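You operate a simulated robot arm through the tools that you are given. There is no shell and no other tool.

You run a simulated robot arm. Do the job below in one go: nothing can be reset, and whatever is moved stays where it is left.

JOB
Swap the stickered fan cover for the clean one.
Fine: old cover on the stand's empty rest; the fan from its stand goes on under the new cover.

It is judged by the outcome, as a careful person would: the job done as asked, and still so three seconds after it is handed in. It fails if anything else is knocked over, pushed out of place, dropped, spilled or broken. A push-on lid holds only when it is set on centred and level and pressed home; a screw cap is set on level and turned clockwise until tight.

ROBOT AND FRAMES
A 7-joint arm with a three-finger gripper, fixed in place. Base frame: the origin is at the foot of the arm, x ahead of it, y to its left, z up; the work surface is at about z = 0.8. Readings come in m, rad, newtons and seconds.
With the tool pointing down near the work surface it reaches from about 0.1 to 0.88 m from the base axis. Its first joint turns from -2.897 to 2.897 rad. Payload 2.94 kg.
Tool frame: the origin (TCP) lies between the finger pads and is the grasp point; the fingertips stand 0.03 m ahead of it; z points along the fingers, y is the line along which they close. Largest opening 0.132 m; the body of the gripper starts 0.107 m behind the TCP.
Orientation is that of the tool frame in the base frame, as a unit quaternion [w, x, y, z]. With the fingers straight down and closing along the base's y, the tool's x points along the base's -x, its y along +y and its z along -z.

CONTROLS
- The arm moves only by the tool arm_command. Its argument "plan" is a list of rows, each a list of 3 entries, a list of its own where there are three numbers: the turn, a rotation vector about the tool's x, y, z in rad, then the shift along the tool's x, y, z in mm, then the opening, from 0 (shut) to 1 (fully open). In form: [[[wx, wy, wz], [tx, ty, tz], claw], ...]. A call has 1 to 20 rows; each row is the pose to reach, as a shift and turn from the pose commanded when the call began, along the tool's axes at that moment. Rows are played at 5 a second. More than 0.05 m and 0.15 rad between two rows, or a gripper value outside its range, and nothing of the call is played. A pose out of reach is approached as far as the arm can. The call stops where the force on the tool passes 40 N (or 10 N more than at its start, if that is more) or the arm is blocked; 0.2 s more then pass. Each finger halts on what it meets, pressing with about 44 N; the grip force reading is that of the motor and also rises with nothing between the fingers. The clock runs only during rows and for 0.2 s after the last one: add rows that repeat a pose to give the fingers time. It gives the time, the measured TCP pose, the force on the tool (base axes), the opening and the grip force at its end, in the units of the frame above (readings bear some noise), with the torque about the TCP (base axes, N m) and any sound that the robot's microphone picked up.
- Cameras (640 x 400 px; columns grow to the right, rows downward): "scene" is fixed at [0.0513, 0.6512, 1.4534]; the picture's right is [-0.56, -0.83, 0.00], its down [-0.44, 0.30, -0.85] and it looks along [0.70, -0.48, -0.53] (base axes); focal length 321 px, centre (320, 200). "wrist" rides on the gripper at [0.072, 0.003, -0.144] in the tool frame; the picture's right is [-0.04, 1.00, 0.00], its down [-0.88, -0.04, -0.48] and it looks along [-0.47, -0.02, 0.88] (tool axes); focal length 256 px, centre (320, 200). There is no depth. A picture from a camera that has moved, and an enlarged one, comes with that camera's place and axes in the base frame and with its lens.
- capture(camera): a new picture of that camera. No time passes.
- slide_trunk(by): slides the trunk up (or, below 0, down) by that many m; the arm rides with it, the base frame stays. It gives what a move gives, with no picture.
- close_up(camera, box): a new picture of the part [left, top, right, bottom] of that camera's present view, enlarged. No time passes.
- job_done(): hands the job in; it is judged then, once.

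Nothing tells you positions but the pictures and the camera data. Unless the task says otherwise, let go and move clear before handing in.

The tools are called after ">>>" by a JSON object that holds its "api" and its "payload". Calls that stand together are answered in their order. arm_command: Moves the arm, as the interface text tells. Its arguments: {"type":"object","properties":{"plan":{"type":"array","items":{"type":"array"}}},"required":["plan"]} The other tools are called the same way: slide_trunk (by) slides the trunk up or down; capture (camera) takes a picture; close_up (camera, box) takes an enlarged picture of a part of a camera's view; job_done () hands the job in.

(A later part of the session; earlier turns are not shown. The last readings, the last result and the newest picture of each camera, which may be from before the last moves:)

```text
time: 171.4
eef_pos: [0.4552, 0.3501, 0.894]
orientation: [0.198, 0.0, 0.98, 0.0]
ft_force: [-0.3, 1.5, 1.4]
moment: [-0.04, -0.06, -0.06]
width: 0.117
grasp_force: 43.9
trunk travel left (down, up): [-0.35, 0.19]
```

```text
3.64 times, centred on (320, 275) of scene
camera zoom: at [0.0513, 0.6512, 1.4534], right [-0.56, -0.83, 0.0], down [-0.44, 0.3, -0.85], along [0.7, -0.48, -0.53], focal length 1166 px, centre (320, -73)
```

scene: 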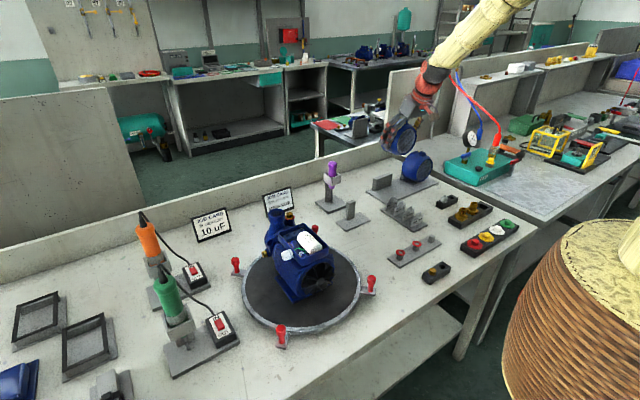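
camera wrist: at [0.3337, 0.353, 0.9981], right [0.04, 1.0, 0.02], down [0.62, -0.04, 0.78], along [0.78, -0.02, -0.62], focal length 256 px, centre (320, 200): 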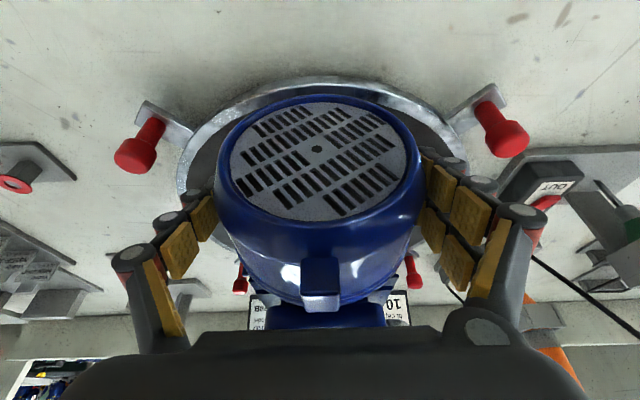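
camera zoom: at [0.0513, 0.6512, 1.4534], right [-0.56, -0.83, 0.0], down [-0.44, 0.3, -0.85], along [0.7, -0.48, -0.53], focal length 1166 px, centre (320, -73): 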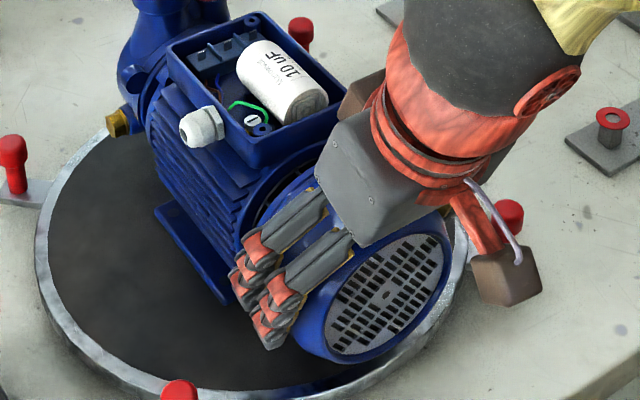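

Pose matches the reference (camera y/z within 0.3 mm); 23.6 mm remain. Advancing 17 mm, then fine steps.

>>> {"api": "arm_command", "payload": {"plan": [[[0, 0, 0], [-5, 0, 2.1], 0], [[0, 0, 0], [-10, 0, 4.2], 0], [[0, 0, 0], [-15.7, 0, 6.6], 0], [[0, 0, 0], [-15.7, 0, 6.6], 0]]}}

>>> {"api": "arm_command", "payload": {"plan": [[[0, 0, 0], [-1.4, 0, 0.6], 0], [[0, 0, 0], [-1.4, 0, 0.6], 0]]}}

>>> {"api": "arm_command", "payload": {"plan": [[[0, 0, 0], [-1.4, 0, 0.6], 0], [[0, 0, 0], [-1.4, 0, 0.6], 0]]}}

>>> {"api": "arm_command", "payload": {"plan": [[[0, 0, 0], [-0.9, 0, 0.4], 0], [[0, 0, 0], [-0.9, 0, 0.4], 0]]}}

```text
time: 172.4
eef_pos: [0.4732, 0.3503, 0.8944]
orientation: [0.199, 0.001, 0.98, 0.0]
ft_force: [-0.8, -2.0, 3.9]
moment: [-0.03, -0.11, -0.2]
width: 0.1172
grasp_force: 44.2
trunk travel left (down, up): [-0.35, 0.19]
```

```text
time: 173.0
eef_pos: [0.4753, 0.3506, 0.894]
orientation: [0.198, 0.001, 0.98, 0.0]
ft_force: [-0.2, -3.6, 5.3]
moment: [-0.01, -0.14, -0.27]
width: 0.1172
grasp_force: 43.9
trunk travel left (down, up): [-0.35, 0.19]
```

```text
time: 173.6
eef_pos: [0.4752, 0.3515, 0.8937]
orientation: [0.199, 0.0, 0.98, 0.001]
ft_force: [-0.3, -3.2, 3.4]
moment: [-0.01, -0.11, -0.21]
width: 0.1172
grasp_force: 43.6
trunk travel left (down, up): [-0.35, 0.19]
```

```text
time: 174.2
eef_pos: [0.4801, 0.3495, 0.8952]
orientation: [0.198, 0.0, 0.98, 0.0]
ft_force: [17.7, -3.4, 0.7]
moment: [-0.8, 0.24, -0.6]
width: 0.1172
grasp_force: 43.7
trunk travel left (down, up): [-0.35, 0.19]
```

The seat has engaged: it pulls the cover in with about 18 N. I'll follow it home and press until firm.

>>> {"api": "arm_command", "payload": {"plan": [[[0, 0, 0], [-0.9, 0, 0.4], 0], [[0, 0, 0], [-0.9, 0, 0.4], 0]]}}

>>> {"api": "arm_command", "payload": {"plan": [[[0, 0, 0], [-0.9, 0, 0.4], 0], [[0, 0, 0], [-0.9, 0, 0.4], 0]]}}

>>> {"api": "arm_command", "payload": {"plan": [[[0, 0, 0], [-0.9, 0, 0.4], 0], [[0, 0, 0], [-0.9, 0, 0.4], 0]]}}

```text
time: 174.8
eef_pos: [0.4765, 0.3501, 0.8928]
orientation: [0.198, -0.001, 0.98, 0.0]
ft_force: [-0.7, 0.2, -1.6]
moment: [0.02, 0.01, 0.02]
width: 0.1172
grasp_force: 43.5
trunk travel left (down, up): [-0.35, 0.19]
```

```text
time: 175.4
eef_pos: [0.4784, 0.3497, 0.8933]
orientation: [0.198, -0.001, 0.98, 0.001]
ft_force: [0.1, 0.3, -1.6]
moment: [0.0, -0.02, -0.03]
width: 0.117
grasp_force: 44.0
trunk travel left (down, up): [-0.35, 0.19]
```

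```text
time: 176.0
eef_pos: [0.4807, 0.3494, 0.8961]
orientation: [0.198, 0.0, 0.98, 0.0]
ft_force: [-0.4, -0.2, -0.8]
moment: [0.01, -0.05, -0.01]
width: 0.117
grasp_force: 44.0
trunk travel left (down, up): [-0.35, 0.19]
```

>>> {"api": "arm_command", "payload": {"plan": [[[0, 0, 0], [0.55, 0, -0.23], 0], [[0, 0, 0], [0.55, 0, -0.23], 0]]}}

>>> {"api": "close_up", "payload": {"camera": "wrist", "box": [240, 100, 400, 330]}}

>>> {"api": "close_up", "payload": {"camera": "scene", "box": [260, 220, 380, 330]}}

```text
time: 176.6
eef_pos: [0.4794, 0.3493, 0.8943]
orientation: [0.198, -0.001, 0.98, 0.0]
ft_force: [0.1, 0.1, -2.0]
moment: [0.01, -0.03, 0.04]
width: 0.1171
grasp_force: 44.0
trunk travel left (down, up): [-0.35, 0.19]
```

```text
1.74 times, centred on (320, 215) of wrist
camera zoom: at [0.3577, 0.3525, 0.998], right [0.04, 1.0, 0.02], down [0.62, -0.04, 0.78], along [0.78, -0.02, -0.63], focal length 445 px, centre (320, 174)
```

zoom: 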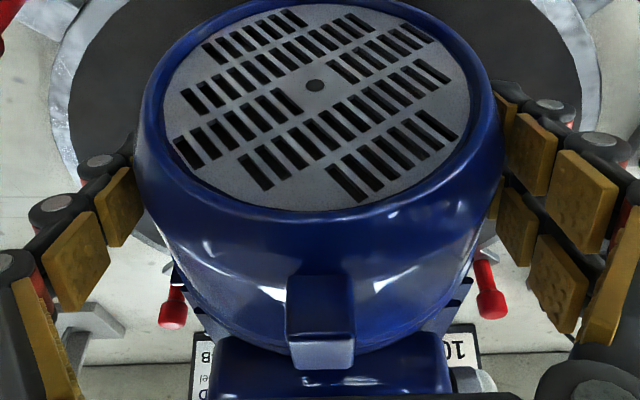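

```text
3.64 times, centred on (320, 275) of scene
camera zoom: at [0.0513, 0.6512, 1.4534], right [-0.56, -0.83, 0.0], down [-0.44, 0.3, -0.85], along [0.7, -0.48, -0.53], focal length 1166 px, centre (320, -73)
```

zoom: 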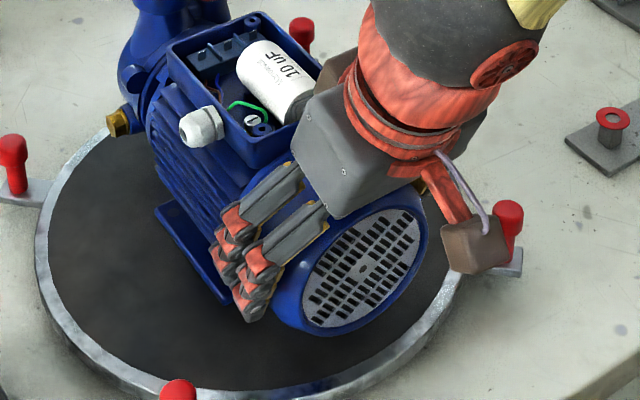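

Free in hand again at the home pose. I'll press on to a firm contact, as worked for the fan.

>>> {"api": "arm_command", "payload": {"plan": [[[0, 0, 0], [-0.9, 0, 0.4], 0], [[0, 0, 0], [-1.4, 0, 0.6], 0]]}}

>>> {"api": "arm_command", "payload": {"plan": [[[0, 0, 0], [-0.9, 0, 0.4], 0], [[0, 0, 0], [-0.9, 0, 0.4], 0]]}}

>>> {"api": "arm_command", "payload": {"plan": [[[0, 0, 0], [-0.9, 0, 0.4], 0], [[0, 0, 0], [-0.9, 0, 0.4], 0]]}}

```text
time: 177.2
eef_pos: [0.4812, 0.3505, 0.8932]
orientation: [0.198, 0.001, 0.98, 0.0]
ft_force: [-3.3, -1.0, -0.3]
moment: [-0.04, -0.09, -0.12]
width: 0.1172
grasp_force: 43.7
trunk travel left (down, up): [-0.35, 0.19]
```

```text
time: 177.8
eef_pos: [0.4802, 0.3487, 0.8937]
orientation: [0.198, 0.0, 0.98, -0.001]
ft_force: [-13.7, -2.4, 1.2]
moment: [-0.06, -0.13, -0.4]
width: 0.1171
grasp_force: 44.0
trunk travel left (down, up): [-0.35, 0.19]
```

```text
time: 178.4
eef_pos: [0.4806, 0.3511, 0.8929]
orientation: [0.198, 0.0, 0.98, -0.001]
ft_force: [-24.1, -0.4, -0.6]
moment: [0.02, 0.21, -0.26]
width: 0.1175
grasp_force: 43.5
trunk travel left (down, up): [-0.35, 0.19]
```

Pressed to 24 N and nearly square. Easing off to test for a hold.

>>> {"api": "arm_command", "payload": {"plan": [[[0, 0, 0], [0.9, 0, -0.4], 0], [[0, 0, 0], [0.9, 0, -0.4], 0]]}}

>>> {"api": "arm_command", "payload": {"plan": [[[0, 0, 0], [0.9, 0, -0.4], 0], [[0, 0, 0], [0.9, 0, -0.4], 0]]}}

>>> {"api": "arm_command", "payload": {"plan": [[[0, 0, 0], [0.7, 0, -0.3], 0], [[0, 0, 0], [0.7, 0, -0.3], 0]]}}

```text
time: 179.0
eef_pos: [0.4814, 0.3502, 0.8933]
orientation: [0.198, 0.0, 0.98, -0.001]
ft_force: [-18.6, -2.5, -6.4]
moment: [-0.04, 0.41, -0.28]
width: 0.1171
grasp_force: 44.2
trunk travel left (down, up): [-0.35, 0.19]
```

```text
time: 179.6
eef_pos: [0.4805, 0.35, 0.8934]
orientation: [0.199, 0.0, 0.98, 0.0]
ft_force: [-12.4, -5.5, -3.0]
moment: [-0.13, 0.54, -0.55]
width: 0.1172
grasp_force: 43.9
trunk travel left (down, up): [-0.35, 0.19]
```

```text
time: 180.2
eef_pos: [0.4795, 0.351, 0.8943]
orientation: [0.199, -0.001, 0.98, 0.001]
ft_force: [-4.0, -1.3, -0.2]
moment: [-0.1, 0.1, -0.2]
width: 0.117
grasp_force: 44.5
trunk travel left (down, up): [-0.35, 0.19]
```

>>> {"api": "arm_command", "payload": {"plan": [[[0, 0, 0], [0.55, 0, -0.23], 0], [[0, 0, 0], [0.55, 0, -0.23], 0]]}}

>>> {"api": "arm_command", "payload": {"plan": [[[0, 0, 0], [0.55, 0, -0.23], 0], [[0, 0, 0], [0.55, 0, -0.23], 0]]}}

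```text
time: 180.8
eef_pos: [0.4803, 0.3511, 0.8934]
orientation: [0.198, 0.0, 0.98, -0.001]
ft_force: [-1.1, -0.1, -1.9]
moment: [0.0, 0.0, 0.01]
width: 0.1168
grasp_force: 44.0
trunk travel left (down, up): [-0.35, 0.19]
```

```text
time: 181.4
eef_pos: [0.4784, 0.3501, 0.8924]
orientation: [0.199, 0.0, 0.98, -0.001]
ft_force: [0.1, 0.1, -1.3]
moment: [-0.04, -0.01, 0.01]
width: 0.1168
grasp_force: 43.8
trunk travel left (down, up): [-0.35, 0.19]
```

Not latched. I'll back off 10 mm, apply the small corrections the seat's pull indicated (yaw −0.01, roll −0.015, y −0.4 mm), then approach and press home in one continuous move.

>>> {"api": "arm_command", "payload": {"plan": [[[0, 0, 0], [4.6, 0, -1.95], 0], [[0.009, 0, 0.0017], [9.2, -0.2, -3.9], 0], [[0.0177, 0, 0.0034], [9.2, -0.4, -3.9], 0], [[0.0177, 0, 0.0034], [9.2, -0.4, -3.9], 0]]}}

>>> {"api": "arm_command", "payload": {"plan": [[[0, 0, 0], [-2.8, 0, 1.2], 0], [[0, 0, 0], [-5.5, 0, 2.3], 0], [[0, 0, 0], [-8.3, 0, 3.5], 0], [[0, 0, 0], [-10, 0, 4.3], 0], [[0, 0, 0], [-11.5, 0, 4.9], 0], [[0, 0, 0], [-12.4, 0, 5.3], 0]]}}

```text
time: 182.4
eef_pos: [0.4683, 0.3488, 0.8932]
orientation: [0.198, 0.003, 0.98, -0.008]
ft_force: [0.5, -0.1, -1.6]
moment: [-0.02, -0.02, -0.02]
width: 0.117
grasp_force: 44.3
trunk travel left (down, up): [-0.35, 0.19]
```

```text
time: 183.8
eef_pos: [0.4818, 0.3499, 0.8944]
orientation: [0.199, 0.004, 0.98, -0.008]
ft_force: [-10.0, 0.6, 0.5]
moment: [0.1, 0.03, 0.22]
width: 0.1171
grasp_force: 43.4
trunk travel left (down, up): [-0.35, 0.19]
```

>>> {"api": "arm_command", "payload": {"plan": [[[0.0, 0, -0.003], [-0.9, 0, 0.4], 0], [[0.0, 0, -0.003], [-1.6, 0, 0.7], 0], [[0.0, 0, -0.003], [-1.6, 0, 0.7], 0]]}}

>>> {"api": "arm_command", "payload": {"plan": [[[0, 0, 0], [0.9, 0, -0.4], 0], [[0, 0, 0], [0.9, 0, -0.4], 0]]}}

>>> {"api": "arm_command", "payload": {"plan": [[[0, 0, 0], [0.9, 0, -0.4], 0], [[0, 0, 0], [0.9, 0, -0.4], 0]]}}

>>> {"api": "arm_command", "payload": {"plan": [[[0, 0, 0], [0.7, 0, -0.3], 0], [[0, 0, 0], [0.7, 0, -0.3], 0]]}}

```text
time: 184.6
eef_pos: [0.4816, 0.3498, 0.8923]
orientation: [0.199, 0.002, 0.98, -0.009]
ft_force: [-24.6, 3.1, 0.6]
moment: [0.13, 0.2, 0.33]
width: 0.1172
grasp_force: 44.3
trunk travel left (down, up): [-0.35, 0.19]
```

```text
time: 185.2
eef_pos: [0.4805, 0.3501, 0.8939]
orientation: [0.198, 0.002, 0.98, -0.01]
ft_force: [-22.8, 4.4, -5.1]
moment: [0.0, 0.37, 0.41]
width: 0.1172
grasp_force: 44.1
trunk travel left (down, up): [-0.35, 0.19]
```

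```text
time: 185.8
eef_pos: [0.4813, 0.3501, 0.894]
orientation: [0.199, 0.002, 0.98, -0.01]
ft_force: [-16.8, 0.7, -7.7]
moment: [-0.1, 0.31, 0.15]
width: 0.1174
grasp_force: 44.3
trunk travel left (down, up): [-0.35, 0.19]
```

```text
time: 186.4
eef_pos: [0.4813, 0.3482, 0.8947]
orientation: [0.198, 0.002, 0.98, -0.008]
ft_force: [-11.4, -2.4, -5.2]
moment: [-0.07, 0.39, -0.12]
width: 0.117
grasp_force: 44.0
trunk travel left (down, up): [-0.35, 0.19]
```

>>> {"api": "arm_command", "payload": {"plan": [[[0, 0, 0], [0.7, 0, -0.3], 0], [[0, 0, 0], [0.7, 0, -0.3], 0]]}}

>>> {"api": "arm_command", "payload": {"plan": [[[0, 0, 0], [0.6, 0, -0.25], 0], [[0, 0, 0], [0.6, 0, -0.25], 0]]}}

>>> {"api": "arm_command", "payload": {"plan": [[[0, 0, 0], [0.6, 0, -0.25], 0], [[0, 0, 0], [0.6, 0, -0.25], 0]]}}

```text
time: 187.0
eef_pos: [0.4809, 0.35, 0.8944]
orientation: [0.198, 0.002, 0.98, -0.008]
ft_force: [-4.9, -1.6, -1.9]
moment: [-0.07, 0.25, -0.15]
width: 0.1171
grasp_force: 43.6
trunk travel left (down, up): [-0.35, 0.19]
```

```text
time: 187.6
eef_pos: [0.4818, 0.3506, 0.8945]
orientation: [0.198, 0.002, 0.98, -0.008]
ft_force: [-0.2, -0.5, -1.3]
moment: [-0.01, -0.01, -0.01]
width: 0.1171
grasp_force: 44.1
trunk travel left (down, up): [-0.35, 0.19]
```

```text
time: 188.2
eef_pos: [0.4798, 0.3503, 0.8942]
orientation: [0.198, 0.003, 0.98, -0.009]
ft_force: [-0.1, 0.7, -1.6]
moment: [0.02, 0.02, 0.02]
width: 0.117
grasp_force: 43.9
trunk travel left (down, up): [-0.35, 0.19]
```

Still free. Earlier the seat clearly engaged during a slow 1 mm-step approach (pull of 18 N), so I'll repeat that: back off 10 mm, approach slowly, and open the moment it engages.

>>> {"api": "arm_command", "payload": {"plan": [[[0, 0, 0], [4.6, 0, -1.95], 0], [[0, 0, 0], [9.2, 0, -3.9], 0], [[0, 0, 0], [9.2, 0, -3.9], 0]]}}

>>> {"api": "arm_command", "payload": {"plan": [[[0, 0, 0], [-2.3, 0, 1.0], 0], [[0, 0, 0], [-4.6, 0, 1.95], 0], [[0, 0, 0], [-4.6, 0, 1.95], 0]]}}

>>> {"api": "arm_command", "payload": {"plan": [[[0, 0, 0], [-0.9, 0, 0.4], 0], [[0, 0, 0], [-0.9, 0, 0.4], 0]]}}

>>> {"api": "close_up", "payload": {"camera": "wrist", "box": [280, 110, 360, 190]}}

```text
time: 189.0
eef_pos: [0.4705, 0.3491, 0.8937]
orientation: [0.199, 0.003, 0.98, -0.009]
ft_force: [-0.2, -0.1, -1.0]
moment: [-0.01, 0.0, 0.01]
width: 0.117
grasp_force: 44.0
trunk travel left (down, up): [-0.35, 0.19]
```

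```text
time: 189.8
eef_pos: [0.4742, 0.3505, 0.8935]
orientation: [0.199, 0.003, 0.98, -0.009]
ft_force: [0.0, -0.7, -1.2]
moment: [0.01, 0.0, 0.0]
width: 0.1174
grasp_force: 43.4
trunk travel left (down, up): [-0.35, 0.19]
```

```text
time: 190.4
eef_pos: [0.4765, 0.3506, 0.8938]
orientation: [0.198, 0.002, 0.98, -0.008]
ft_force: [-0.4, -0.1, -2.0]
moment: [-0.02, 0.0, 0.02]
width: 0.1171
grasp_force: 44.4
trunk travel left (down, up): [-0.35, 0.19]
```

```text
5.00 times, centred on (320, 150) of wrist
camera zoom: at [0.3547, 0.3553, 0.9975], right [0.05, 1.0, 0.0], down [0.62, -0.03, 0.78], along [0.78, -0.04, -0.63], focal length 1280 px, centre (320, 450)
```

zoom: 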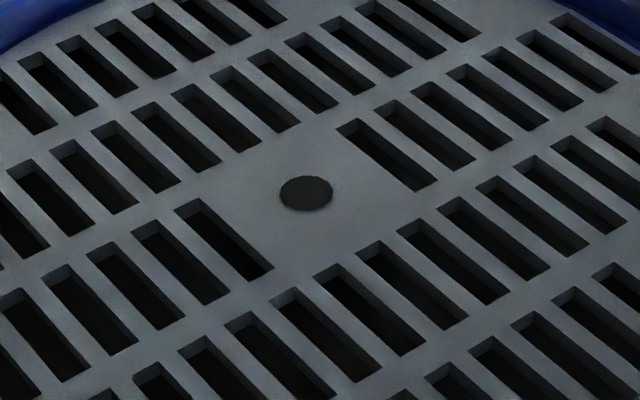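

>>> {"api": "arm_command", "payload": {"plan": [[[0, 0, 0], [-0.75, 0, 0.3], 0]]}}

>>> {"api": "arm_command", "payload": {"plan": [[[0, 0, 0], [-0.75, 0, 0.3], 0]]}}

>>> {"api": "arm_command", "payload": {"plan": [[[0, 0, 0], [-0.75, 0, 0.3], 0]]}}

```text
time: 190.8
eef_pos: [0.475, 0.3485, 0.8937]
orientation: [0.199, 0.002, 0.98, -0.009]
ft_force: [0.4, -0.7, -1.5]
moment: [-0.02, -0.01, -0.03]
width: 0.1172
grasp_force: 43.9
trunk travel left (down, up): [-0.35, 0.19]
```

```text
time: 191.2
eef_pos: [0.4772, 0.3488, 0.8946]
orientation: [0.198, 0.002, 0.98, -0.008]
ft_force: [-0.7, -0.4, -1.9]
moment: [-0.03, 0.03, 0.0]
width: 0.1173
grasp_force: 43.7
trunk travel left (down, up): [-0.35, 0.19]
```

```text
time: 191.6
eef_pos: [0.4775, 0.3495, 0.8949]
orientation: [0.198, 0.003, 0.98, -0.009]
ft_force: [-0.3, -1.0, -1.6]
moment: [0.03, 0.01, -0.01]
width: 0.117
grasp_force: 43.9
trunk travel left (down, up): [-0.35, 0.19]
```

Comparing all the presses: the fan latched only once the press exceeded ~25 N (26.5 N), while 21–24 N did nothing. The cover was pressed to only 24.6 N. I'll press it home harder, to about 30 N.

>>> {"api": "arm_command", "payload": {"plan": [[[0, 0, 0], [-0.9, 0, 0.4], 0], [[0, 0, 0], [-1.8, 0, 0.8], 0], [[0, 0, 0], [-1.8, 0, 0.8], 0]]}}

>>> {"api": "arm_command", "payload": {"plan": [[[0, 0, 0], [-0.9, 0, 0.4], 0], [[0, 0, 0], [-0.9, 0, 0.4], 0]]}}

>>> {"api": "arm_command", "payload": {"plan": [[[0, 0, 0], [-0.9, 0, 0.4], 0], [[0, 0, 0], [-0.9, 0, 0.4], 0]]}}

```text
time: 192.4
eef_pos: [0.4791, 0.3494, 0.8938]
orientation: [0.198, 0.003, 0.98, -0.009]
ft_force: [-1.0, 0.3, -1.5]
moment: [-0.01, 0.03, 0.02]
width: 0.1171
grasp_force: 44.2
trunk travel left (down, up): [-0.35, 0.19]
```

```text
time: 193.0
eef_pos: [0.4802, 0.3493, 0.8934]
orientation: [0.198, 0.002, 0.98, -0.008]
ft_force: [0.8, -0.1, -2.2]
moment: [0.0, -0.01, -0.02]
width: 0.1172
grasp_force: 43.6
trunk travel left (down, up): [-0.35, 0.19]
```

```text
time: 193.6
eef_pos: [0.4822, 0.3498, 0.8946]
orientation: [0.198, 0.001, 0.98, -0.009]
ft_force: [-5.9, 0.2, -2.8]
moment: [-0.03, -0.3, 0.05]
width: 0.117
grasp_force: 43.8
trunk travel left (down, up): [-0.35, 0.19]
```

>>> {"api": "arm_command", "payload": {"plan": [[[0, 0, 0], [-0.9, 0, 0.4], 0], [[0, 0, 0], [-0.9, 0, 0.4], 0]]}}

>>> {"api": "arm_command", "payload": {"plan": [[[0, 0, 0], [-0.9, 0, 0.4], 0], [[0, 0, 0], [-0.9, 0, 0.4], 0]]}}

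>>> {"api": "arm_command", "payload": {"plan": [[[0, 0, 0], [-0.7, 0, 0.3], 0], [[0, 0, 0], [-0.7, 0, 0.3], 0]]}}

```text
time: 194.2
eef_pos: [0.4816, 0.3492, 0.8939]
orientation: [0.199, 0.002, 0.98, -0.009]
ft_force: [-11.2, -0.4, -0.3]
moment: [-0.02, -0.03, -0.01]
width: 0.117
grasp_force: 43.9
trunk travel left (down, up): [-0.35, 0.19]
```

```text
time: 194.8
eef_pos: [0.4809, 0.3492, 0.8941]
orientation: [0.197, 0.002, 0.98, -0.009]
ft_force: [-20.2, 0.4, -4.1]
moment: [0.1, 0.08, 0.15]
width: 0.1174
grasp_force: 43.9
trunk travel left (down, up): [-0.35, 0.19]
```

```text
time: 195.4
eef_pos: [0.4818, 0.3481, 0.8943]
orientation: [0.198, 0.001, 0.98, -0.01]
ft_force: [-21.9, 0.8, -2.2]
moment: [-0.09, 0.59, 0.14]
width: 0.1171
grasp_force: 44.0
trunk travel left (down, up): [-0.35, 0.19]
```

>>> {"api": "arm_command", "payload": {"plan": [[[0, 0, 0], [-0.9, 0, 0.4], 0], [[0, 0, 0], [-0.9, 0, 0.4], 0]]}}

>>> {"api": "arm_command", "payload": {"plan": [[[0, 0, 0], [-0.9, 0, 0.4], 0], [[0, 0, 0], [-0.9, 0, 0.4], 0]]}}

>>> {"api": "close_up", "payload": {"camera": "wrist", "box": [280, 110, 360, 190]}}

```text
time: 196.0
eef_pos: [0.4834, 0.349, 0.8945]
orientation: [0.198, 0.001, 0.98, -0.01]
ft_force: [-28.0, 0.7, -3.0]
moment: [-0.06, 0.39, 0.01]
width: 0.1172
grasp_force: 44.1
trunk travel left (down, up): [-0.35, 0.19]
```

```text
time: 196.6
eef_pos: [0.4856, 0.3482, 0.8959]
orientation: [0.199, 0.003, 0.98, -0.009]
ft_force: [-21.9, -1.5, 0.4]
moment: [0.01, 0.43, -0.1]
width: 0.1174
grasp_force: 43.4
trunk travel left (down, up): [-0.35, 0.19]
```

```text
5.00 times, centred on (320, 150) of wrist
camera zoom: at [0.3639, 0.3546, 0.9988], right [0.05, 1.0, 0.0], down [0.62, -0.03, 0.78], along [0.78, -0.04, -0.62], focal length 1280 px, centre (320, 450)
```

zoom: 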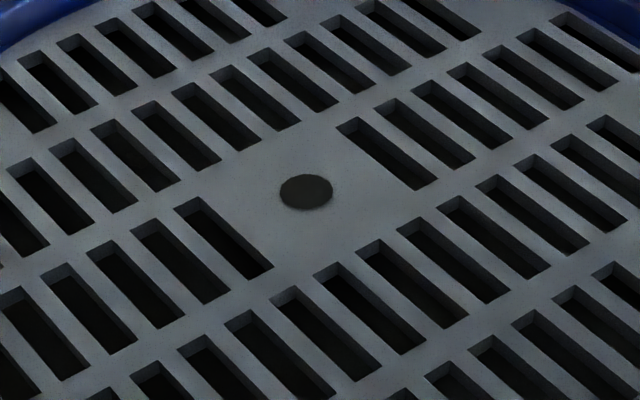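

The tool is now about 6 mm beyond the original home position — I need to check that the motor isn't being pushed.

>>> {"api": "close_up", "payload": {"camera": "scene", "box": [220, 180, 400, 360]}}

>>> {"api": "close_up", "payload": {"camera": "scene", "box": [260, 220, 380, 330]}}

>>> {"api": "capture", "payload": {"camera": "wrist"}}

```text
2.22 times, centred on (310, 270) of scene
camera zoom: at [0.0513, 0.6512, 1.4534], right [-0.56, -0.83, 0.0], down [-0.44, 0.3, -0.85], along [0.7, -0.48, -0.53], focal length 712 px, centre (342, 44)
```

zoom: 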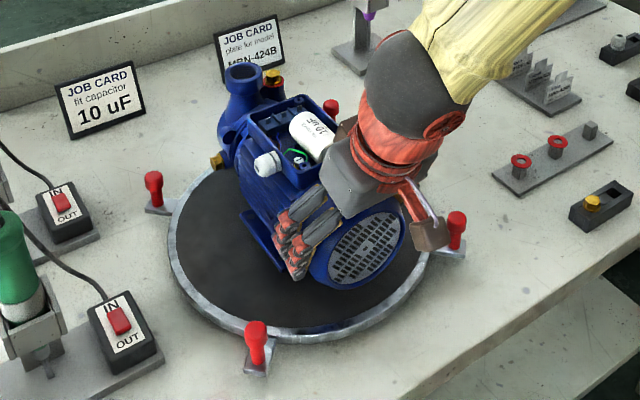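

```text
3.64 times, centred on (320, 275) of scene
camera zoom: at [0.0513, 0.6512, 1.4534], right [-0.56, -0.83, 0.0], down [-0.44, 0.3, -0.85], along [0.7, -0.48, -0.53], focal length 1166 px, centre (320, -73)
```

zoom: 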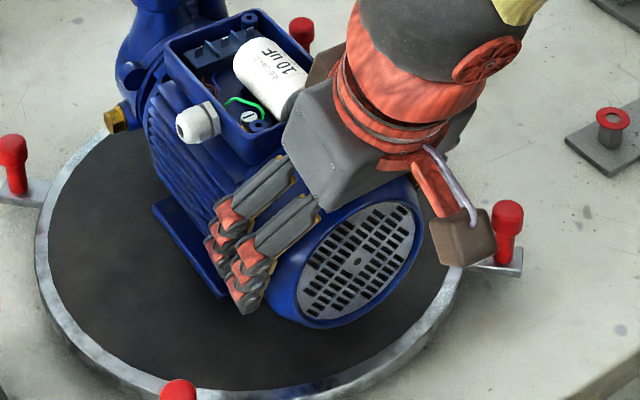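

```text
taken
camera wrist: at [0.3639, 0.3546, 0.9988], right [0.05, 1.0, 0.0], down [0.62, -0.03, 0.78], along [0.78, -0.04, -0.62], focal length 256 px, centre (320, 200)
```

wrist: 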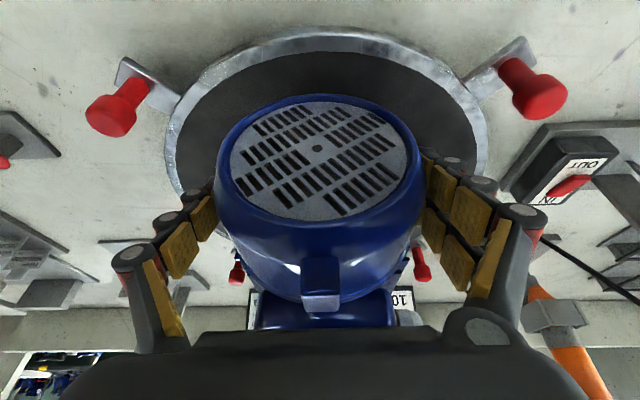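

The motor has slid back about 4–5 mm on the turntable under the presses, so its seat has shifted too. I must not press this hard again. I'll ease off in small steps and see whether the cover is now held.

>>> {"api": "arm_command", "payload": {"plan": [[[0, 0, 0], [0.9, 0, -0.4], 0], [[0, 0, 0], [0.9, 0, -0.4], 0]]}}

>>> {"api": "arm_command", "payload": {"plan": [[[0, 0, 0], [0.9, 0, -0.4], 0], [[0, 0, 0], [0.9, 0, -0.4], 0]]}}

>>> {"api": "arm_command", "payload": {"plan": [[[0, 0, 0], [0.6, 0, -0.25], 0], [[0, 0, 0], [0.6, 0, -0.25], 0]]}}

>>> {"api": "arm_command", "payload": {"plan": [[[0, 0, 0], [0.5, 0, -0.2], 0], [[0, 0, 0], [0.5, 0, -0.2], 0]]}}

```text
time: 197.2
eef_pos: [0.4851, 0.3499, 0.8943]
orientation: [0.199, 0.003, 0.98, -0.01]
ft_force: [-9.9, -4.1, -1.0]
moment: [-0.12, 0.16, -0.32]
width: 0.1171
grasp_force: 43.7
trunk travel left (down, up): [-0.35, 0.19]
```

```text
time: 197.8
eef_pos: [0.485, 0.3502, 0.8931]
orientation: [0.199, 0.002, 0.98, -0.007]
ft_force: [-2.7, 0.0, 0.0]
moment: [-0.05, 0.04, -0.11]
width: 0.117
grasp_force: 44.2
trunk travel left (down, up): [-0.35, 0.19]
```

```text
time: 198.4
eef_pos: [0.4841, 0.3497, 0.8931]
orientation: [0.199, 0.003, 0.98, -0.009]
ft_force: [0.6, -0.6, -1.7]
moment: [0.02, -0.02, -0.04]
width: 0.1172
grasp_force: 44.6
trunk travel left (down, up): [-0.35, 0.19]
```

```text
time: 199.0
eef_pos: [0.4835, 0.3492, 0.8931]
orientation: [0.198, 0.002, 0.98, -0.009]
ft_force: [0.5, -0.2, -0.5]
moment: [-0.02, -0.04, 0.02]
width: 0.1169
grasp_force: 44.0
trunk travel left (down, up): [-0.35, 0.19]
```

Not held by force alone. In both earlier successes (old cover on its rest, fan on its post) the seat took hold when the part was released square and lightly in contact. I'll bring the cover to light contact now and check the pose.

>>> {"api": "arm_command", "payload": {"plan": [[[0, 0, 0], [-0.55, 0, 0.23], 0], [[0, 0, 0], [-1.0, 0, 0.2], 0], [[0, 0, 0], [-1.0, 0, 0.2], 0]]}}

>>> {"api": "close_up", "payload": {"camera": "wrist", "box": [220, 200, 420, 330]}}

>>> {"api": "close_up", "payload": {"camera": "scene", "box": [280, 230, 360, 310]}}

```text
time: 199.8
eef_pos: [0.4834, 0.3484, 0.8951]
orientation: [0.199, 0.002, 0.98, -0.008]
ft_force: [0.4, 0.6, -1.6]
moment: [-0.02, -0.02, -0.01]
width: 0.1172
grasp_force: 44.1
trunk travel left (down, up): [-0.35, 0.19]
```

```text
3.08 times, centred on (320, 265) of wrist
camera zoom: at [0.3629, 0.3551, 0.998], right [0.05, 1.0, 0.0], down [0.62, -0.03, 0.78], along [0.78, -0.04, -0.63], focal length 788 px, centre (320, 0)
```

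zoom: 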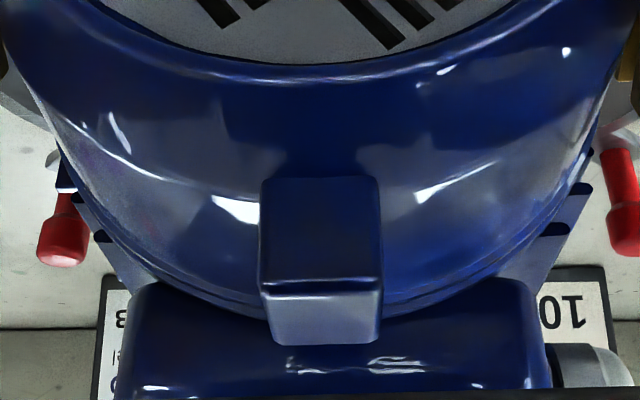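

```text
5.00 times, centred on (320, 270) of scene
camera zoom: at [0.0513, 0.6512, 1.4534], right [-0.56, -0.83, 0.0], down [-0.44, 0.3, -0.85], along [0.7, -0.48, -0.53], focal length 1603 px, centre (320, -150)
```

zoom: 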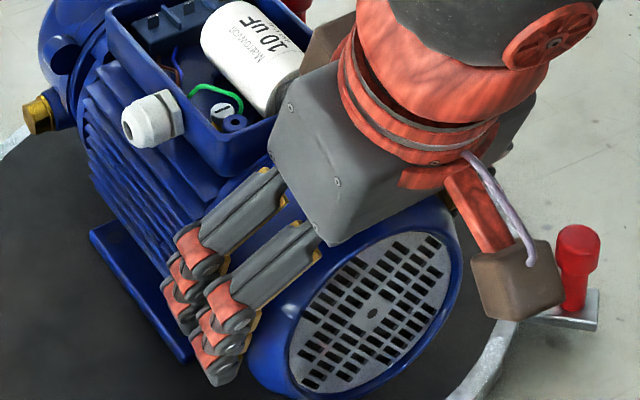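

>>> {"api": "arm_command", "payload": {"plan": [[[0, 0, 0], [-0.65, 0, 0.28], 0], [[0, 0, 0], [-0.65, 0, 0.28], 0]]}}

>>> {"api": "arm_command", "payload": {"plan": [[[0, 0, 0], [-0.5, 0, 0.2], 0], [[0, 0, 0], [-0.5, 0, 0.2], 0]]}}

```text
time: 200.4
eef_pos: [0.4853, 0.351, 0.8945]
orientation: [0.198, 0.003, 0.98, -0.009]
ft_force: [0.8, -0.2, -1.7]
moment: [0.01, 0.02, 0.0]
width: 0.117
grasp_force: 43.9
trunk travel left (down, up): [-0.35, 0.19]
```

```text
time: 201.0
eef_pos: [0.4858, 0.3504, 0.8959]
orientation: [0.198, 0.001, 0.98, -0.009]
ft_force: [-4.4, 0.8, -2.9]
moment: [-0.04, -0.23, 0.0]
width: 0.1172
grasp_force: 43.6
trunk travel left (down, up): [-0.35, 0.19]
```

>>> {"api": "arm_command", "payload": {"plan": [[[0, -0.006, 0], [0, 0, 0], 0], [[0, -0.006, 0], [0, 0, 0], 0]]}}

>>> {"api": "arm_command", "payload": {"plan": [[[0, 0, 0], [-0.4, 0, 0.2], 0], [[0, 0, 0], [-0.4, 0, 0.2], 0]]}}

```text
time: 201.6
eef_pos: [0.4846, 0.3498, 0.8935]
orientation: [0.202, 0.001, 0.979, -0.009]
ft_force: [-6.2, -0.1, -0.1]
moment: [0.02, 0.26, 0.02]
width: 0.117
grasp_force: 44.1
trunk travel left (down, up): [-0.35, 0.19]
```

```text
time: 202.2
eef_pos: [0.4851, 0.3506, 0.894]
orientation: [0.202, 0.002, 0.979, -0.008]
ft_force: [-11.0, 1.6, 3.1]
moment: [0.12, 0.51, 0.14]
width: 0.1168
grasp_force: 43.6
trunk travel left (down, up): [-0.35, 0.19]
```

>>> {"api": "arm_command", "payload": {"plan": [[[0, 0.003, 0], [0.3, 0, -0.1], 0], [[0, 0.003, 0], [0.3, 0, -0.1], 0]]}}

```text
time: 202.8
eef_pos: [0.485, 0.3504, 0.8933]
orientation: [0.2, 0.003, 0.98, -0.009]
ft_force: [-11.5, 1.7, 2.7]
moment: [0.09, 0.42, 0.09]
width: 0.1169
grasp_force: 43.8
trunk travel left (down, up): [-0.35, 0.19]
```

>>> {"api": "arm_command", "payload": {"plan": [[[0, 0.0025, 0], [0, 0, 0], 0], [[0, 0.0025, 0], [0, 0, 0], 0]]}}

```text
time: 203.4
eef_pos: [0.4859, 0.3494, 0.8934]
orientation: [0.199, 0.001, 0.98, -0.009]
ft_force: [-10.5, 0.1, -2.6]
moment: [-0.08, -0.53, 0.12]
width: 0.1171
grasp_force: 43.6
trunk travel left (down, up): [-0.35, 0.19]
```

Contact is squared to within ~0.002 rad with ~10 N of light pressure. I'll release just slightly (about 1 mm per side) and look.

>>> {"api": "arm_command", "payload": {"plan": [[[0, -0.0012, 0], [0, 0, 0], 0], [[0, -0.0012, 0], [0, 0, 0], 0.905]]}}

>>> {"api": "capture", "payload": {"camera": "wrist"}}

>>> {"api": "close_up", "payload": {"camera": "wrist", "box": [280, 110, 360, 190]}}

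>>> {"api": "close_up", "payload": {"camera": "scene", "box": [280, 230, 360, 310]}}

```text
time: 204.0
eef_pos: [0.4872, 0.3508, 0.8939]
orientation: [0.199, 0.003, 0.98, -0.008]
ft_force: [0.5, -0.3, -0.2]
moment: [0.01, 0.01, 0.0]
width: 0.1194
grasp_force: 0.1
trunk travel left (down, up): [-0.35, 0.19]
```

```text
taken
camera wrist: at [0.3653, 0.3557, 0.9982], right [0.05, 1.0, 0.0], down [0.62, -0.03, 0.78], along [0.78, -0.04, -0.62], focal length 256 px, centre (320, 200)
```

wrist: 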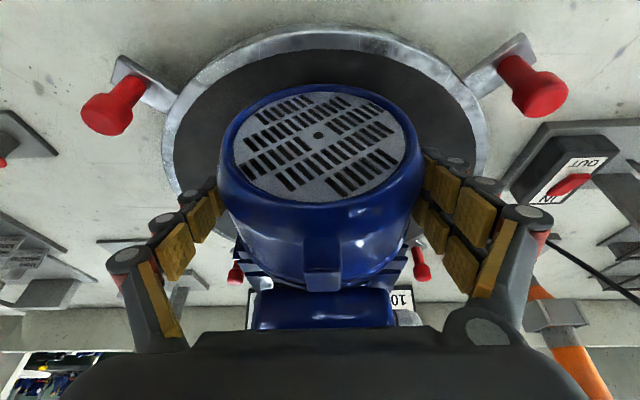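

```text
5.00 times, centred on (320, 150) of wrist
camera zoom: at [0.3653, 0.3557, 0.9982], right [0.05, 1.0, 0.0], down [0.62, -0.03, 0.78], along [0.78, -0.04, -0.62], focal length 1280 px, centre (320, 450)
```

zoom: 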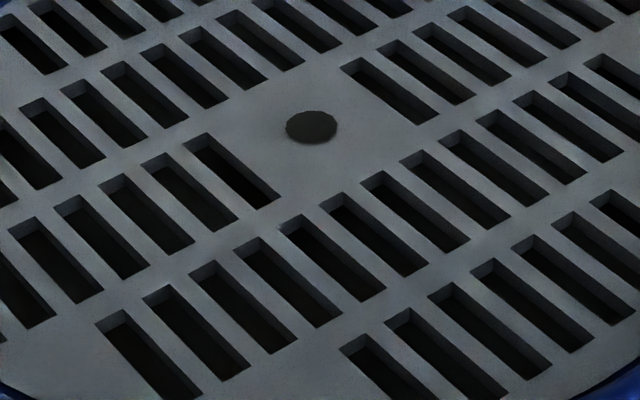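

```text
5.00 times, centred on (320, 270) of scene
camera zoom: at [0.0513, 0.6512, 1.4534], right [-0.56, -0.83, 0.0], down [-0.44, 0.3, -0.85], along [0.7, -0.48, -0.53], focal length 1603 px, centre (320, -150)
```

zoom: 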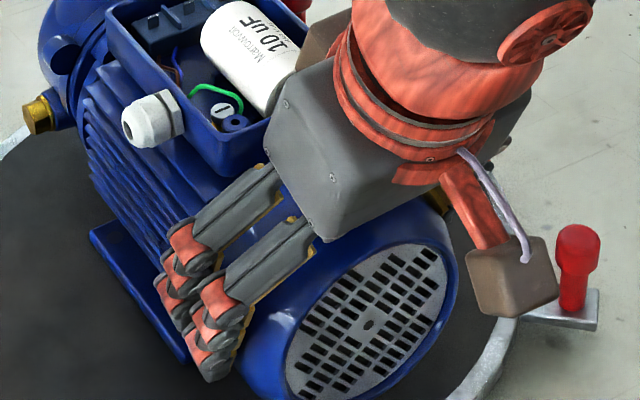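

The cover sagged a little — it isn't attached. Re-gripping immediately.

>>> {"api": "arm_command", "payload": {"plan": [[[0, 0, 0], [0, 0, 0], 0], [[0, 0, 0], [0, 0, 0], 0]]}}

>>> {"api": "capture", "payload": {"camera": "wrist"}}

>>> {"api": "close_up", "payload": {"camera": "scene", "box": [280, 230, 360, 310]}}

```text
time: 204.6
eef_pos: [0.4878, 0.35, 0.895]
orientation: [0.199, 0.003, 0.98, -0.008]
ft_force: [2.3, 0.4, 5.2]
moment: [0.01, -0.07, -0.04]
width: 0.1178
grasp_force: 32.0
trunk travel left (down, up): [-0.35, 0.19]
```

```text
taken
camera wrist: at [0.3651, 0.3556, 0.9983], right [0.05, 1.0, 0.0], down [0.62, -0.03, 0.78], along [0.78, -0.04, -0.62], focal length 256 px, centre (320, 200)
```

wrist: 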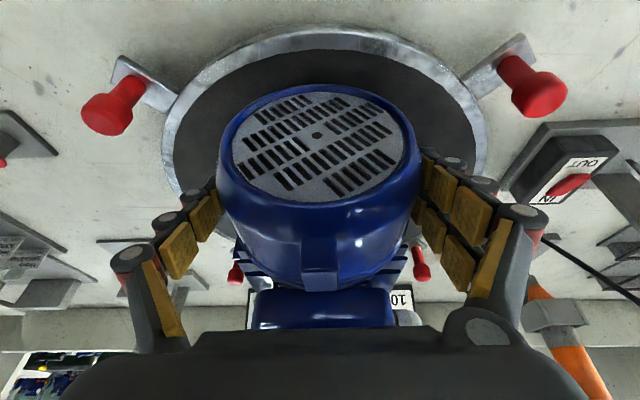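

```text
5.00 times, centred on (320, 270) of scene
camera zoom: at [0.0513, 0.6512, 1.4534], right [-0.56, -0.83, 0.0], down [-0.44, 0.3, -0.85], along [0.7, -0.48, -0.53], focal length 1603 px, centre (320, -150)
```

zoom: 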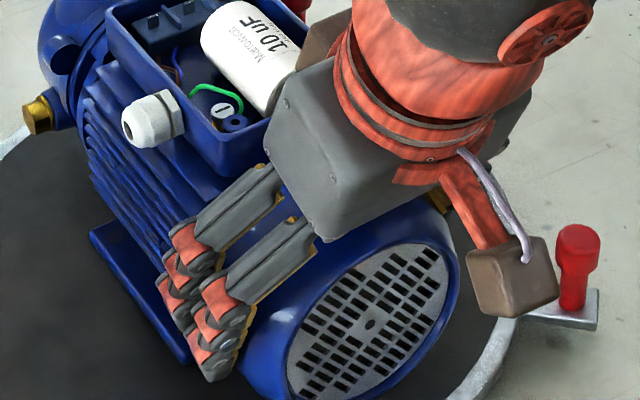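

I have it again, about 8 mm lower in the grip. I'll back straight off the motor gently and inspect the fan and the cover's pose in hand.

>>> {"api": "arm_command", "payload": {"plan": [[[0, 0, 0], [2.3, 0, -1], 0], [[0, 0, 0], [6.9, 0, -2.9], 0], [[0, 0, 0], [13.8, 0, -5.8], 0], [[0, 0, 0], [23, 0, -9.7], 0], [[0, 0, 0], [36.8, 0, -15.6], 0], [[0, 0, 0], [55, 0, -23.4], 0], [[0, 0, 0], [73.7, 0, -31.1], 0], [[0, 0, 0], [92, 0, -39], 0], [[0, 0, 0], [92, 0, -39], 0]]}}

>>> {"api": "capture", "payload": {"camera": "wrist"}}

>>> {"api": "close_up", "payload": {"camera": "scene", "box": [260, 220, 380, 340]}}

```text
time: 206.6
eef_pos: [0.385, 0.352, 0.8933]
orientation: [0.199, 0.002, 0.98, -0.009]
ft_force: [-0.3, 0.8, 1.0]
moment: [-0.01, -0.02, 0.02]
width: 0.1171
grasp_force: 44.1
trunk travel left (down, up): [-0.35, 0.19]
```

```text
taken
camera wrist: at [0.2634, 0.3581, 0.9961], right [0.05, 1.0, 0.0], down [0.62, -0.03, 0.78], along [0.78, -0.04, -0.62], focal length 256 px, centre (320, 200)
```

wrist: 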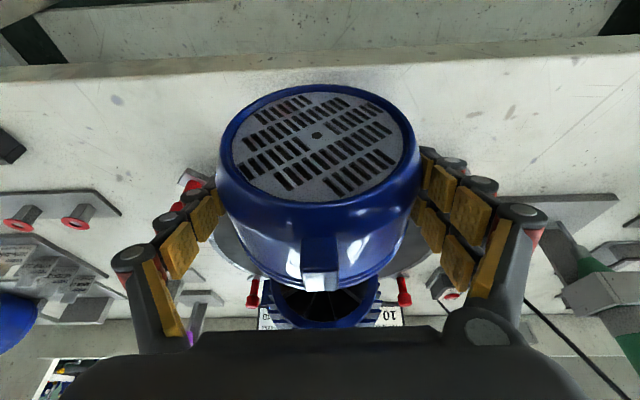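

```text
3.33 times, centred on (320, 280) of scene
camera zoom: at [0.0513, 0.6512, 1.4534], right [-0.56, -0.83, 0.0], down [-0.44, 0.3, -0.85], along [0.7, -0.48, -0.53], focal length 1069 px, centre (320, -67)
```

zoom: 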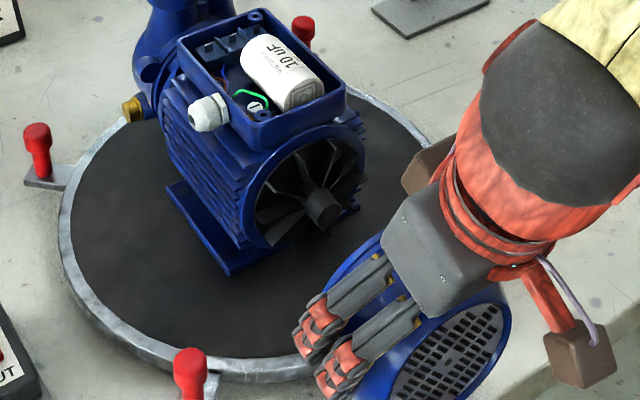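

The fan is still in place. Let me zoom in on the cover in hand to measure its tilt.

>>> {"api": "close_up", "payload": {"camera": "wrist", "box": [200, 70, 440, 220]}}

>>> {"api": "close_up", "payload": {"camera": "wrist", "box": [240, 180, 400, 310]}}

>>> {"api": "close_up", "payload": {"camera": "scene", "box": [310, 270, 400, 350]}}

```text
2.67 times, centred on (320, 145) of wrist
camera zoom: at [0.2634, 0.3581, 0.9961], right [0.05, 1.0, 0.0], down [0.62, -0.03, 0.78], along [0.78, -0.04, -0.62], focal length 683 px, centre (320, 347)
```

zoom: 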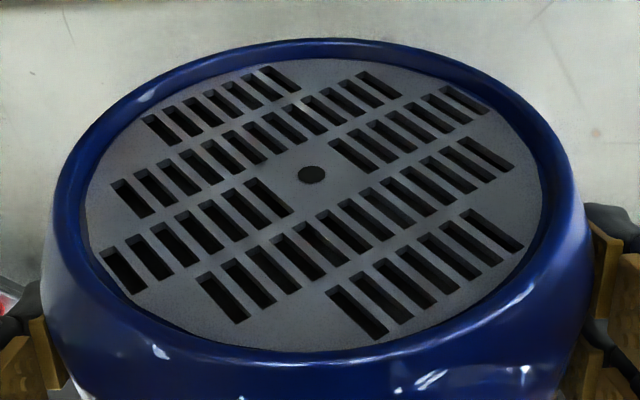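

```text
3.08 times, centred on (320, 245) of wrist
camera zoom: at [0.2634, 0.3581, 0.9961], right [0.05, 1.0, 0.0], down [0.62, -0.03, 0.78], along [0.78, -0.04, -0.62], focal length 788 px, centre (320, 62)
```

zoom: 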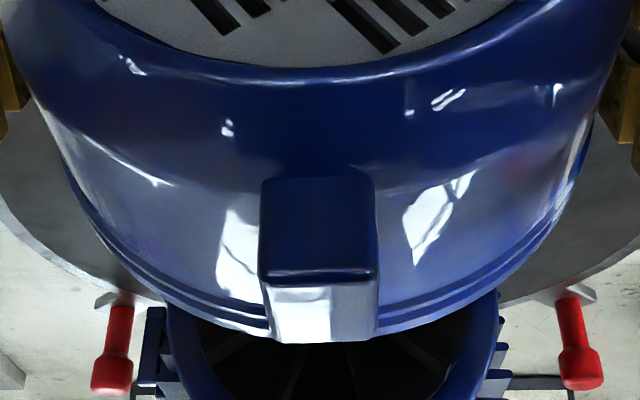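

```text
5.00 times, centred on (355, 310) of scene
camera zoom: at [0.0513, 0.6512, 1.4534], right [-0.56, -0.83, 0.0], down [-0.44, 0.3, -0.85], along [0.7, -0.48, -0.53], focal length 1603 px, centre (145, -350)
```

zoom: 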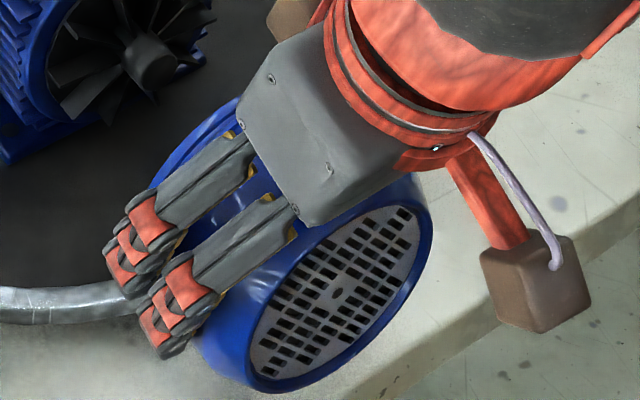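

>>> {"api": "close_up", "payload": {"camera": "scene", "box": [255, 210, 375, 330]}}

>>> {"api": "close_up", "payload": {"camera": "scene", "box": [270, 220, 360, 310]}}

```text
3.33 times, centred on (315, 270) of scene
camera zoom: at [0.0513, 0.6512, 1.4534], right [-0.56, -0.83, 0.0], down [-0.44, 0.3, -0.85], along [0.7, -0.48, -0.53], focal length 1069 px, centre (337, -33)
```

zoom: 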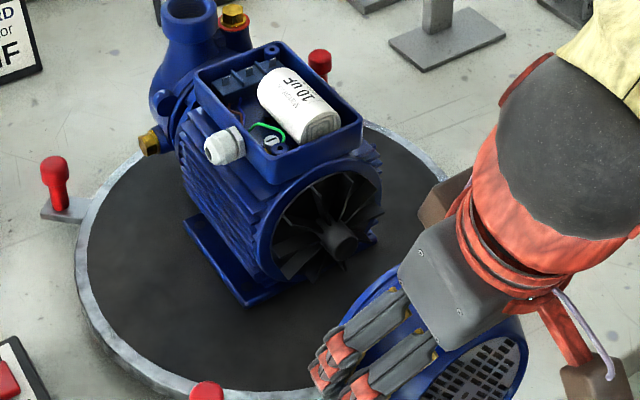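

```text
4.44 times, centred on (315, 265) of scene
camera zoom: at [0.0513, 0.6512, 1.4534], right [-0.56, -0.83, 0.0], down [-0.44, 0.3, -0.85], along [0.7, -0.48, -0.53], focal length 1425 px, centre (342, -89)
```

zoom: 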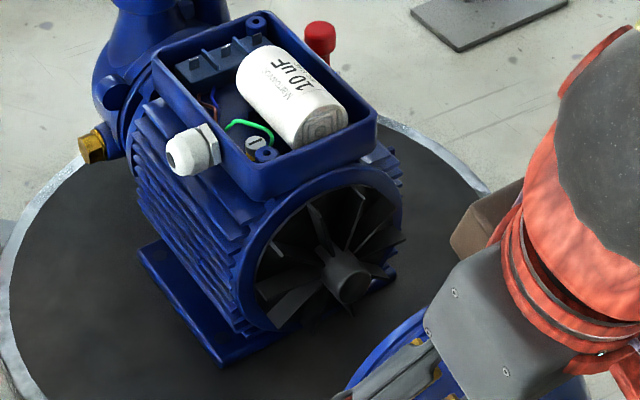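

The motor has moved about 7 mm back on its turntable, the fan is still seated, and the held cover is level but ~8 mm low in the grip and 2 mm to +y. I'll correct height and y, then stop about 15 mm short of the new home position to verify.

>>> {"api": "arm_command", "payload": {"plan": [[[0, 0, 0], [4.7, -0.3, 11], 0], [[0, 0, 0], [-4.7, -1.1, -11], 0], [[0, 0, 0], [-20, -1.1, -4], 0], [[0, 0, 0], [-40, -1.1, 4], 0], [[0, 0, 0], [-60, -1.1, 12.5], 0], [[0, 0, 0], [-75, -1.1, 18.7], 0], [[0, 0, 0], [-84.4, -1.1, 22.6], 0], [[0, 0, 0], [-84.4, -1.1, 22.6], 0]]}}

>>> {"api": "capture", "payload": {"camera": "wrist"}}

>>> {"api": "close_up", "payload": {"camera": "wrist", "box": [200, 70, 440, 220]}}

```text
time: 208.4
eef_pos: [0.4718, 0.3493, 0.905]
orientation: [0.199, 0.002, 0.98, -0.01]
ft_force: [-0.5, 5.9, -15.1]
moment: [0.26, 0.33, 0.23]
width: 0.1171
grasp_force: 43.8
trunk travel left (down, up): [-0.35, 0.19]
```

```text
taken
camera wrist: at [0.3502, 0.3554, 1.0078], right [0.05, 1.0, 0.0], down [0.62, -0.03, 0.78], along [0.78, -0.04, -0.62], focal length 256 px, centre (320, 200)
```

wrist: 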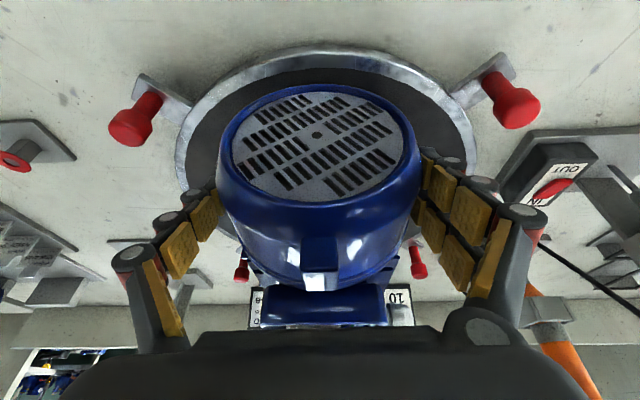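

```text
2.67 times, centred on (320, 145) of wrist
camera zoom: at [0.3502, 0.3554, 1.0078], right [0.05, 1.0, 0.0], down [0.62, -0.03, 0.78], along [0.78, -0.04, -0.62], focal length 683 px, centre (320, 347)
```

zoom: 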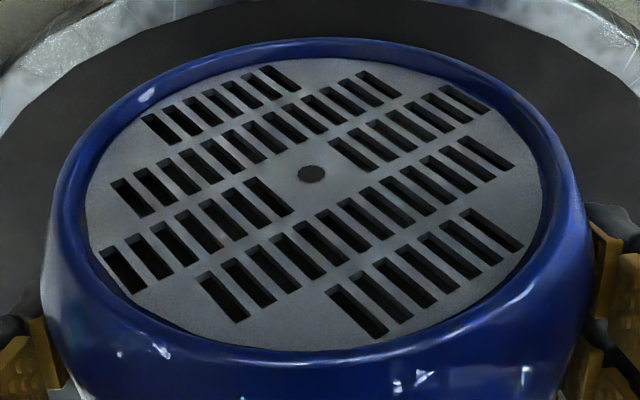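

There's an unexpected downward force of 15 N — something is touching. I'll stop and look.

>>> {"api": "close_up", "payload": {"camera": "scene", "box": [280, 230, 360, 310]}}

>>> {"api": "close_up", "payload": {"camera": "wrist", "box": [230, 200, 410, 330]}}

```text
5.00 times, centred on (320, 270) of scene
camera zoom: at [0.0513, 0.6512, 1.4534], right [-0.56, -0.83, 0.0], down [-0.44, 0.3, -0.85], along [0.7, -0.48, -0.53], focal length 1603 px, centre (320, -150)
```

zoom: 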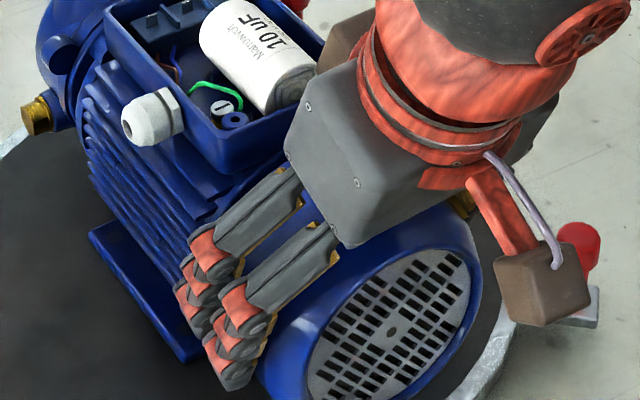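

```text
3.08 times, centred on (320, 265) of wrist
camera zoom: at [0.3502, 0.3554, 1.0078], right [0.05, 1.0, 0.0], down [0.62, -0.03, 0.78], along [0.78, -0.04, -0.62], focal length 788 px, centre (320, 0)
```

zoom: 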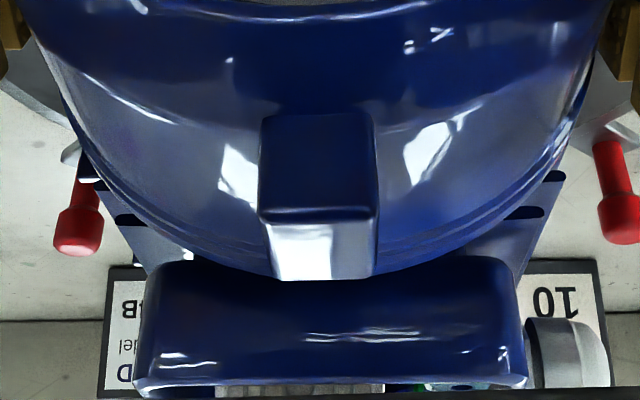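

>>> {"api": "arm_command", "payload": {"plan": [[[0, 0, 0], [0.39, 0, 0.92], 0], [[0, 0, 0], [0.39, 0, 0.92], 0]]}}

>>> {"api": "arm_command", "payload": {"plan": [[[0, 0, 0], [0.39, 0, 0.92], 0], [[0, 0, 0], [0.39, 0, 0.92], 0]]}}

>>> {"api": "arm_command", "payload": {"plan": [[[0, 0, 0], [0.39, 0, 0.92], 0], [[0, 0, 0], [0.39, 0, 0.92], 0]]}}

```text
time: 209.0
eef_pos: [0.4722, 0.35, 0.9046]
orientation: [0.198, 0.002, 0.98, -0.01]
ft_force: [0.0, 3.6, -14.7]
moment: [0.27, 0.29, 0.12]
width: 0.117
grasp_force: 44.1
trunk travel left (down, up): [-0.35, 0.19]
```

```text
time: 209.6
eef_pos: [0.4719, 0.3495, 0.9033]
orientation: [0.2, 0.003, 0.98, -0.009]
ft_force: [0.3, 2.8, -10.1]
moment: [0.23, 0.16, 0.08]
width: 0.1169
grasp_force: 44.3
trunk travel left (down, up): [-0.35, 0.19]
```

```text
time: 210.2
eef_pos: [0.4708, 0.3497, 0.9035]
orientation: [0.2, 0.002, 0.98, -0.008]
ft_force: [0.2, 1.9, -4.4]
moment: [0.19, 0.07, 0.08]
width: 0.1174
grasp_force: 44.2
trunk travel left (down, up): [-0.35, 0.19]
```

>>> {"api": "arm_command", "payload": {"plan": [[[0, 0, 0], [4.6, 0, -1.95], 0], [[0, 0, 0], [9.2, 0, -3.9], 0], [[0, 0, 0], [9.2, 0, -3.9], 0]]}}

>>> {"api": "arm_command", "payload": {"plan": [[[0, 0, 0], [-1.17, 0, -2.76], 0], [[0, 0, 0], [-1.17, 0, -2.76], 0]]}}

>>> {"api": "close_up", "payload": {"camera": "wrist", "box": [230, 200, 410, 330]}}

```text
time: 211.0
eef_pos: [0.4629, 0.3507, 0.9018]
orientation: [0.199, 0.002, 0.98, -0.009]
ft_force: [0.6, 2.4, -4.9]
moment: [0.22, 0.04, 0.13]
width: 0.1171
grasp_force: 43.6
trunk travel left (down, up): [-0.35, 0.19]
```

```text
time: 211.6
eef_pos: [0.4635, 0.3501, 0.905]
orientation: [0.198, 0.001, 0.98, -0.009]
ft_force: [0.2, 5.1, -14.4]
moment: [0.25, 0.37, 0.19]
width: 0.1171
grasp_force: 43.6
trunk travel left (down, up): [-0.35, 0.19]
```

```text
3.08 times, centred on (320, 265) of wrist
camera zoom: at [0.3415, 0.3553, 1.0089], right [0.05, 1.0, 0.0], down [0.62, -0.03, 0.78], along [0.78, -0.04, -0.62], focal length 788 px, centre (320, 0)
```

zoom: 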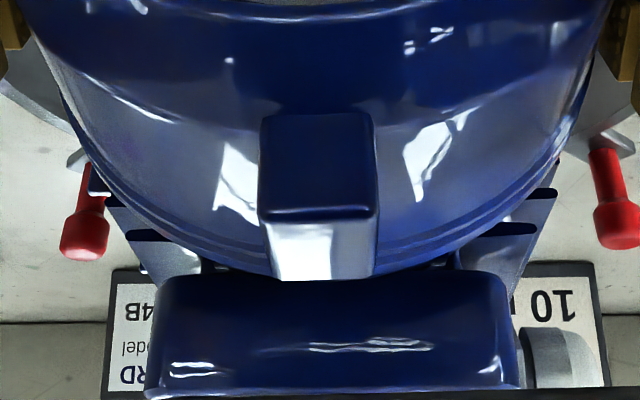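

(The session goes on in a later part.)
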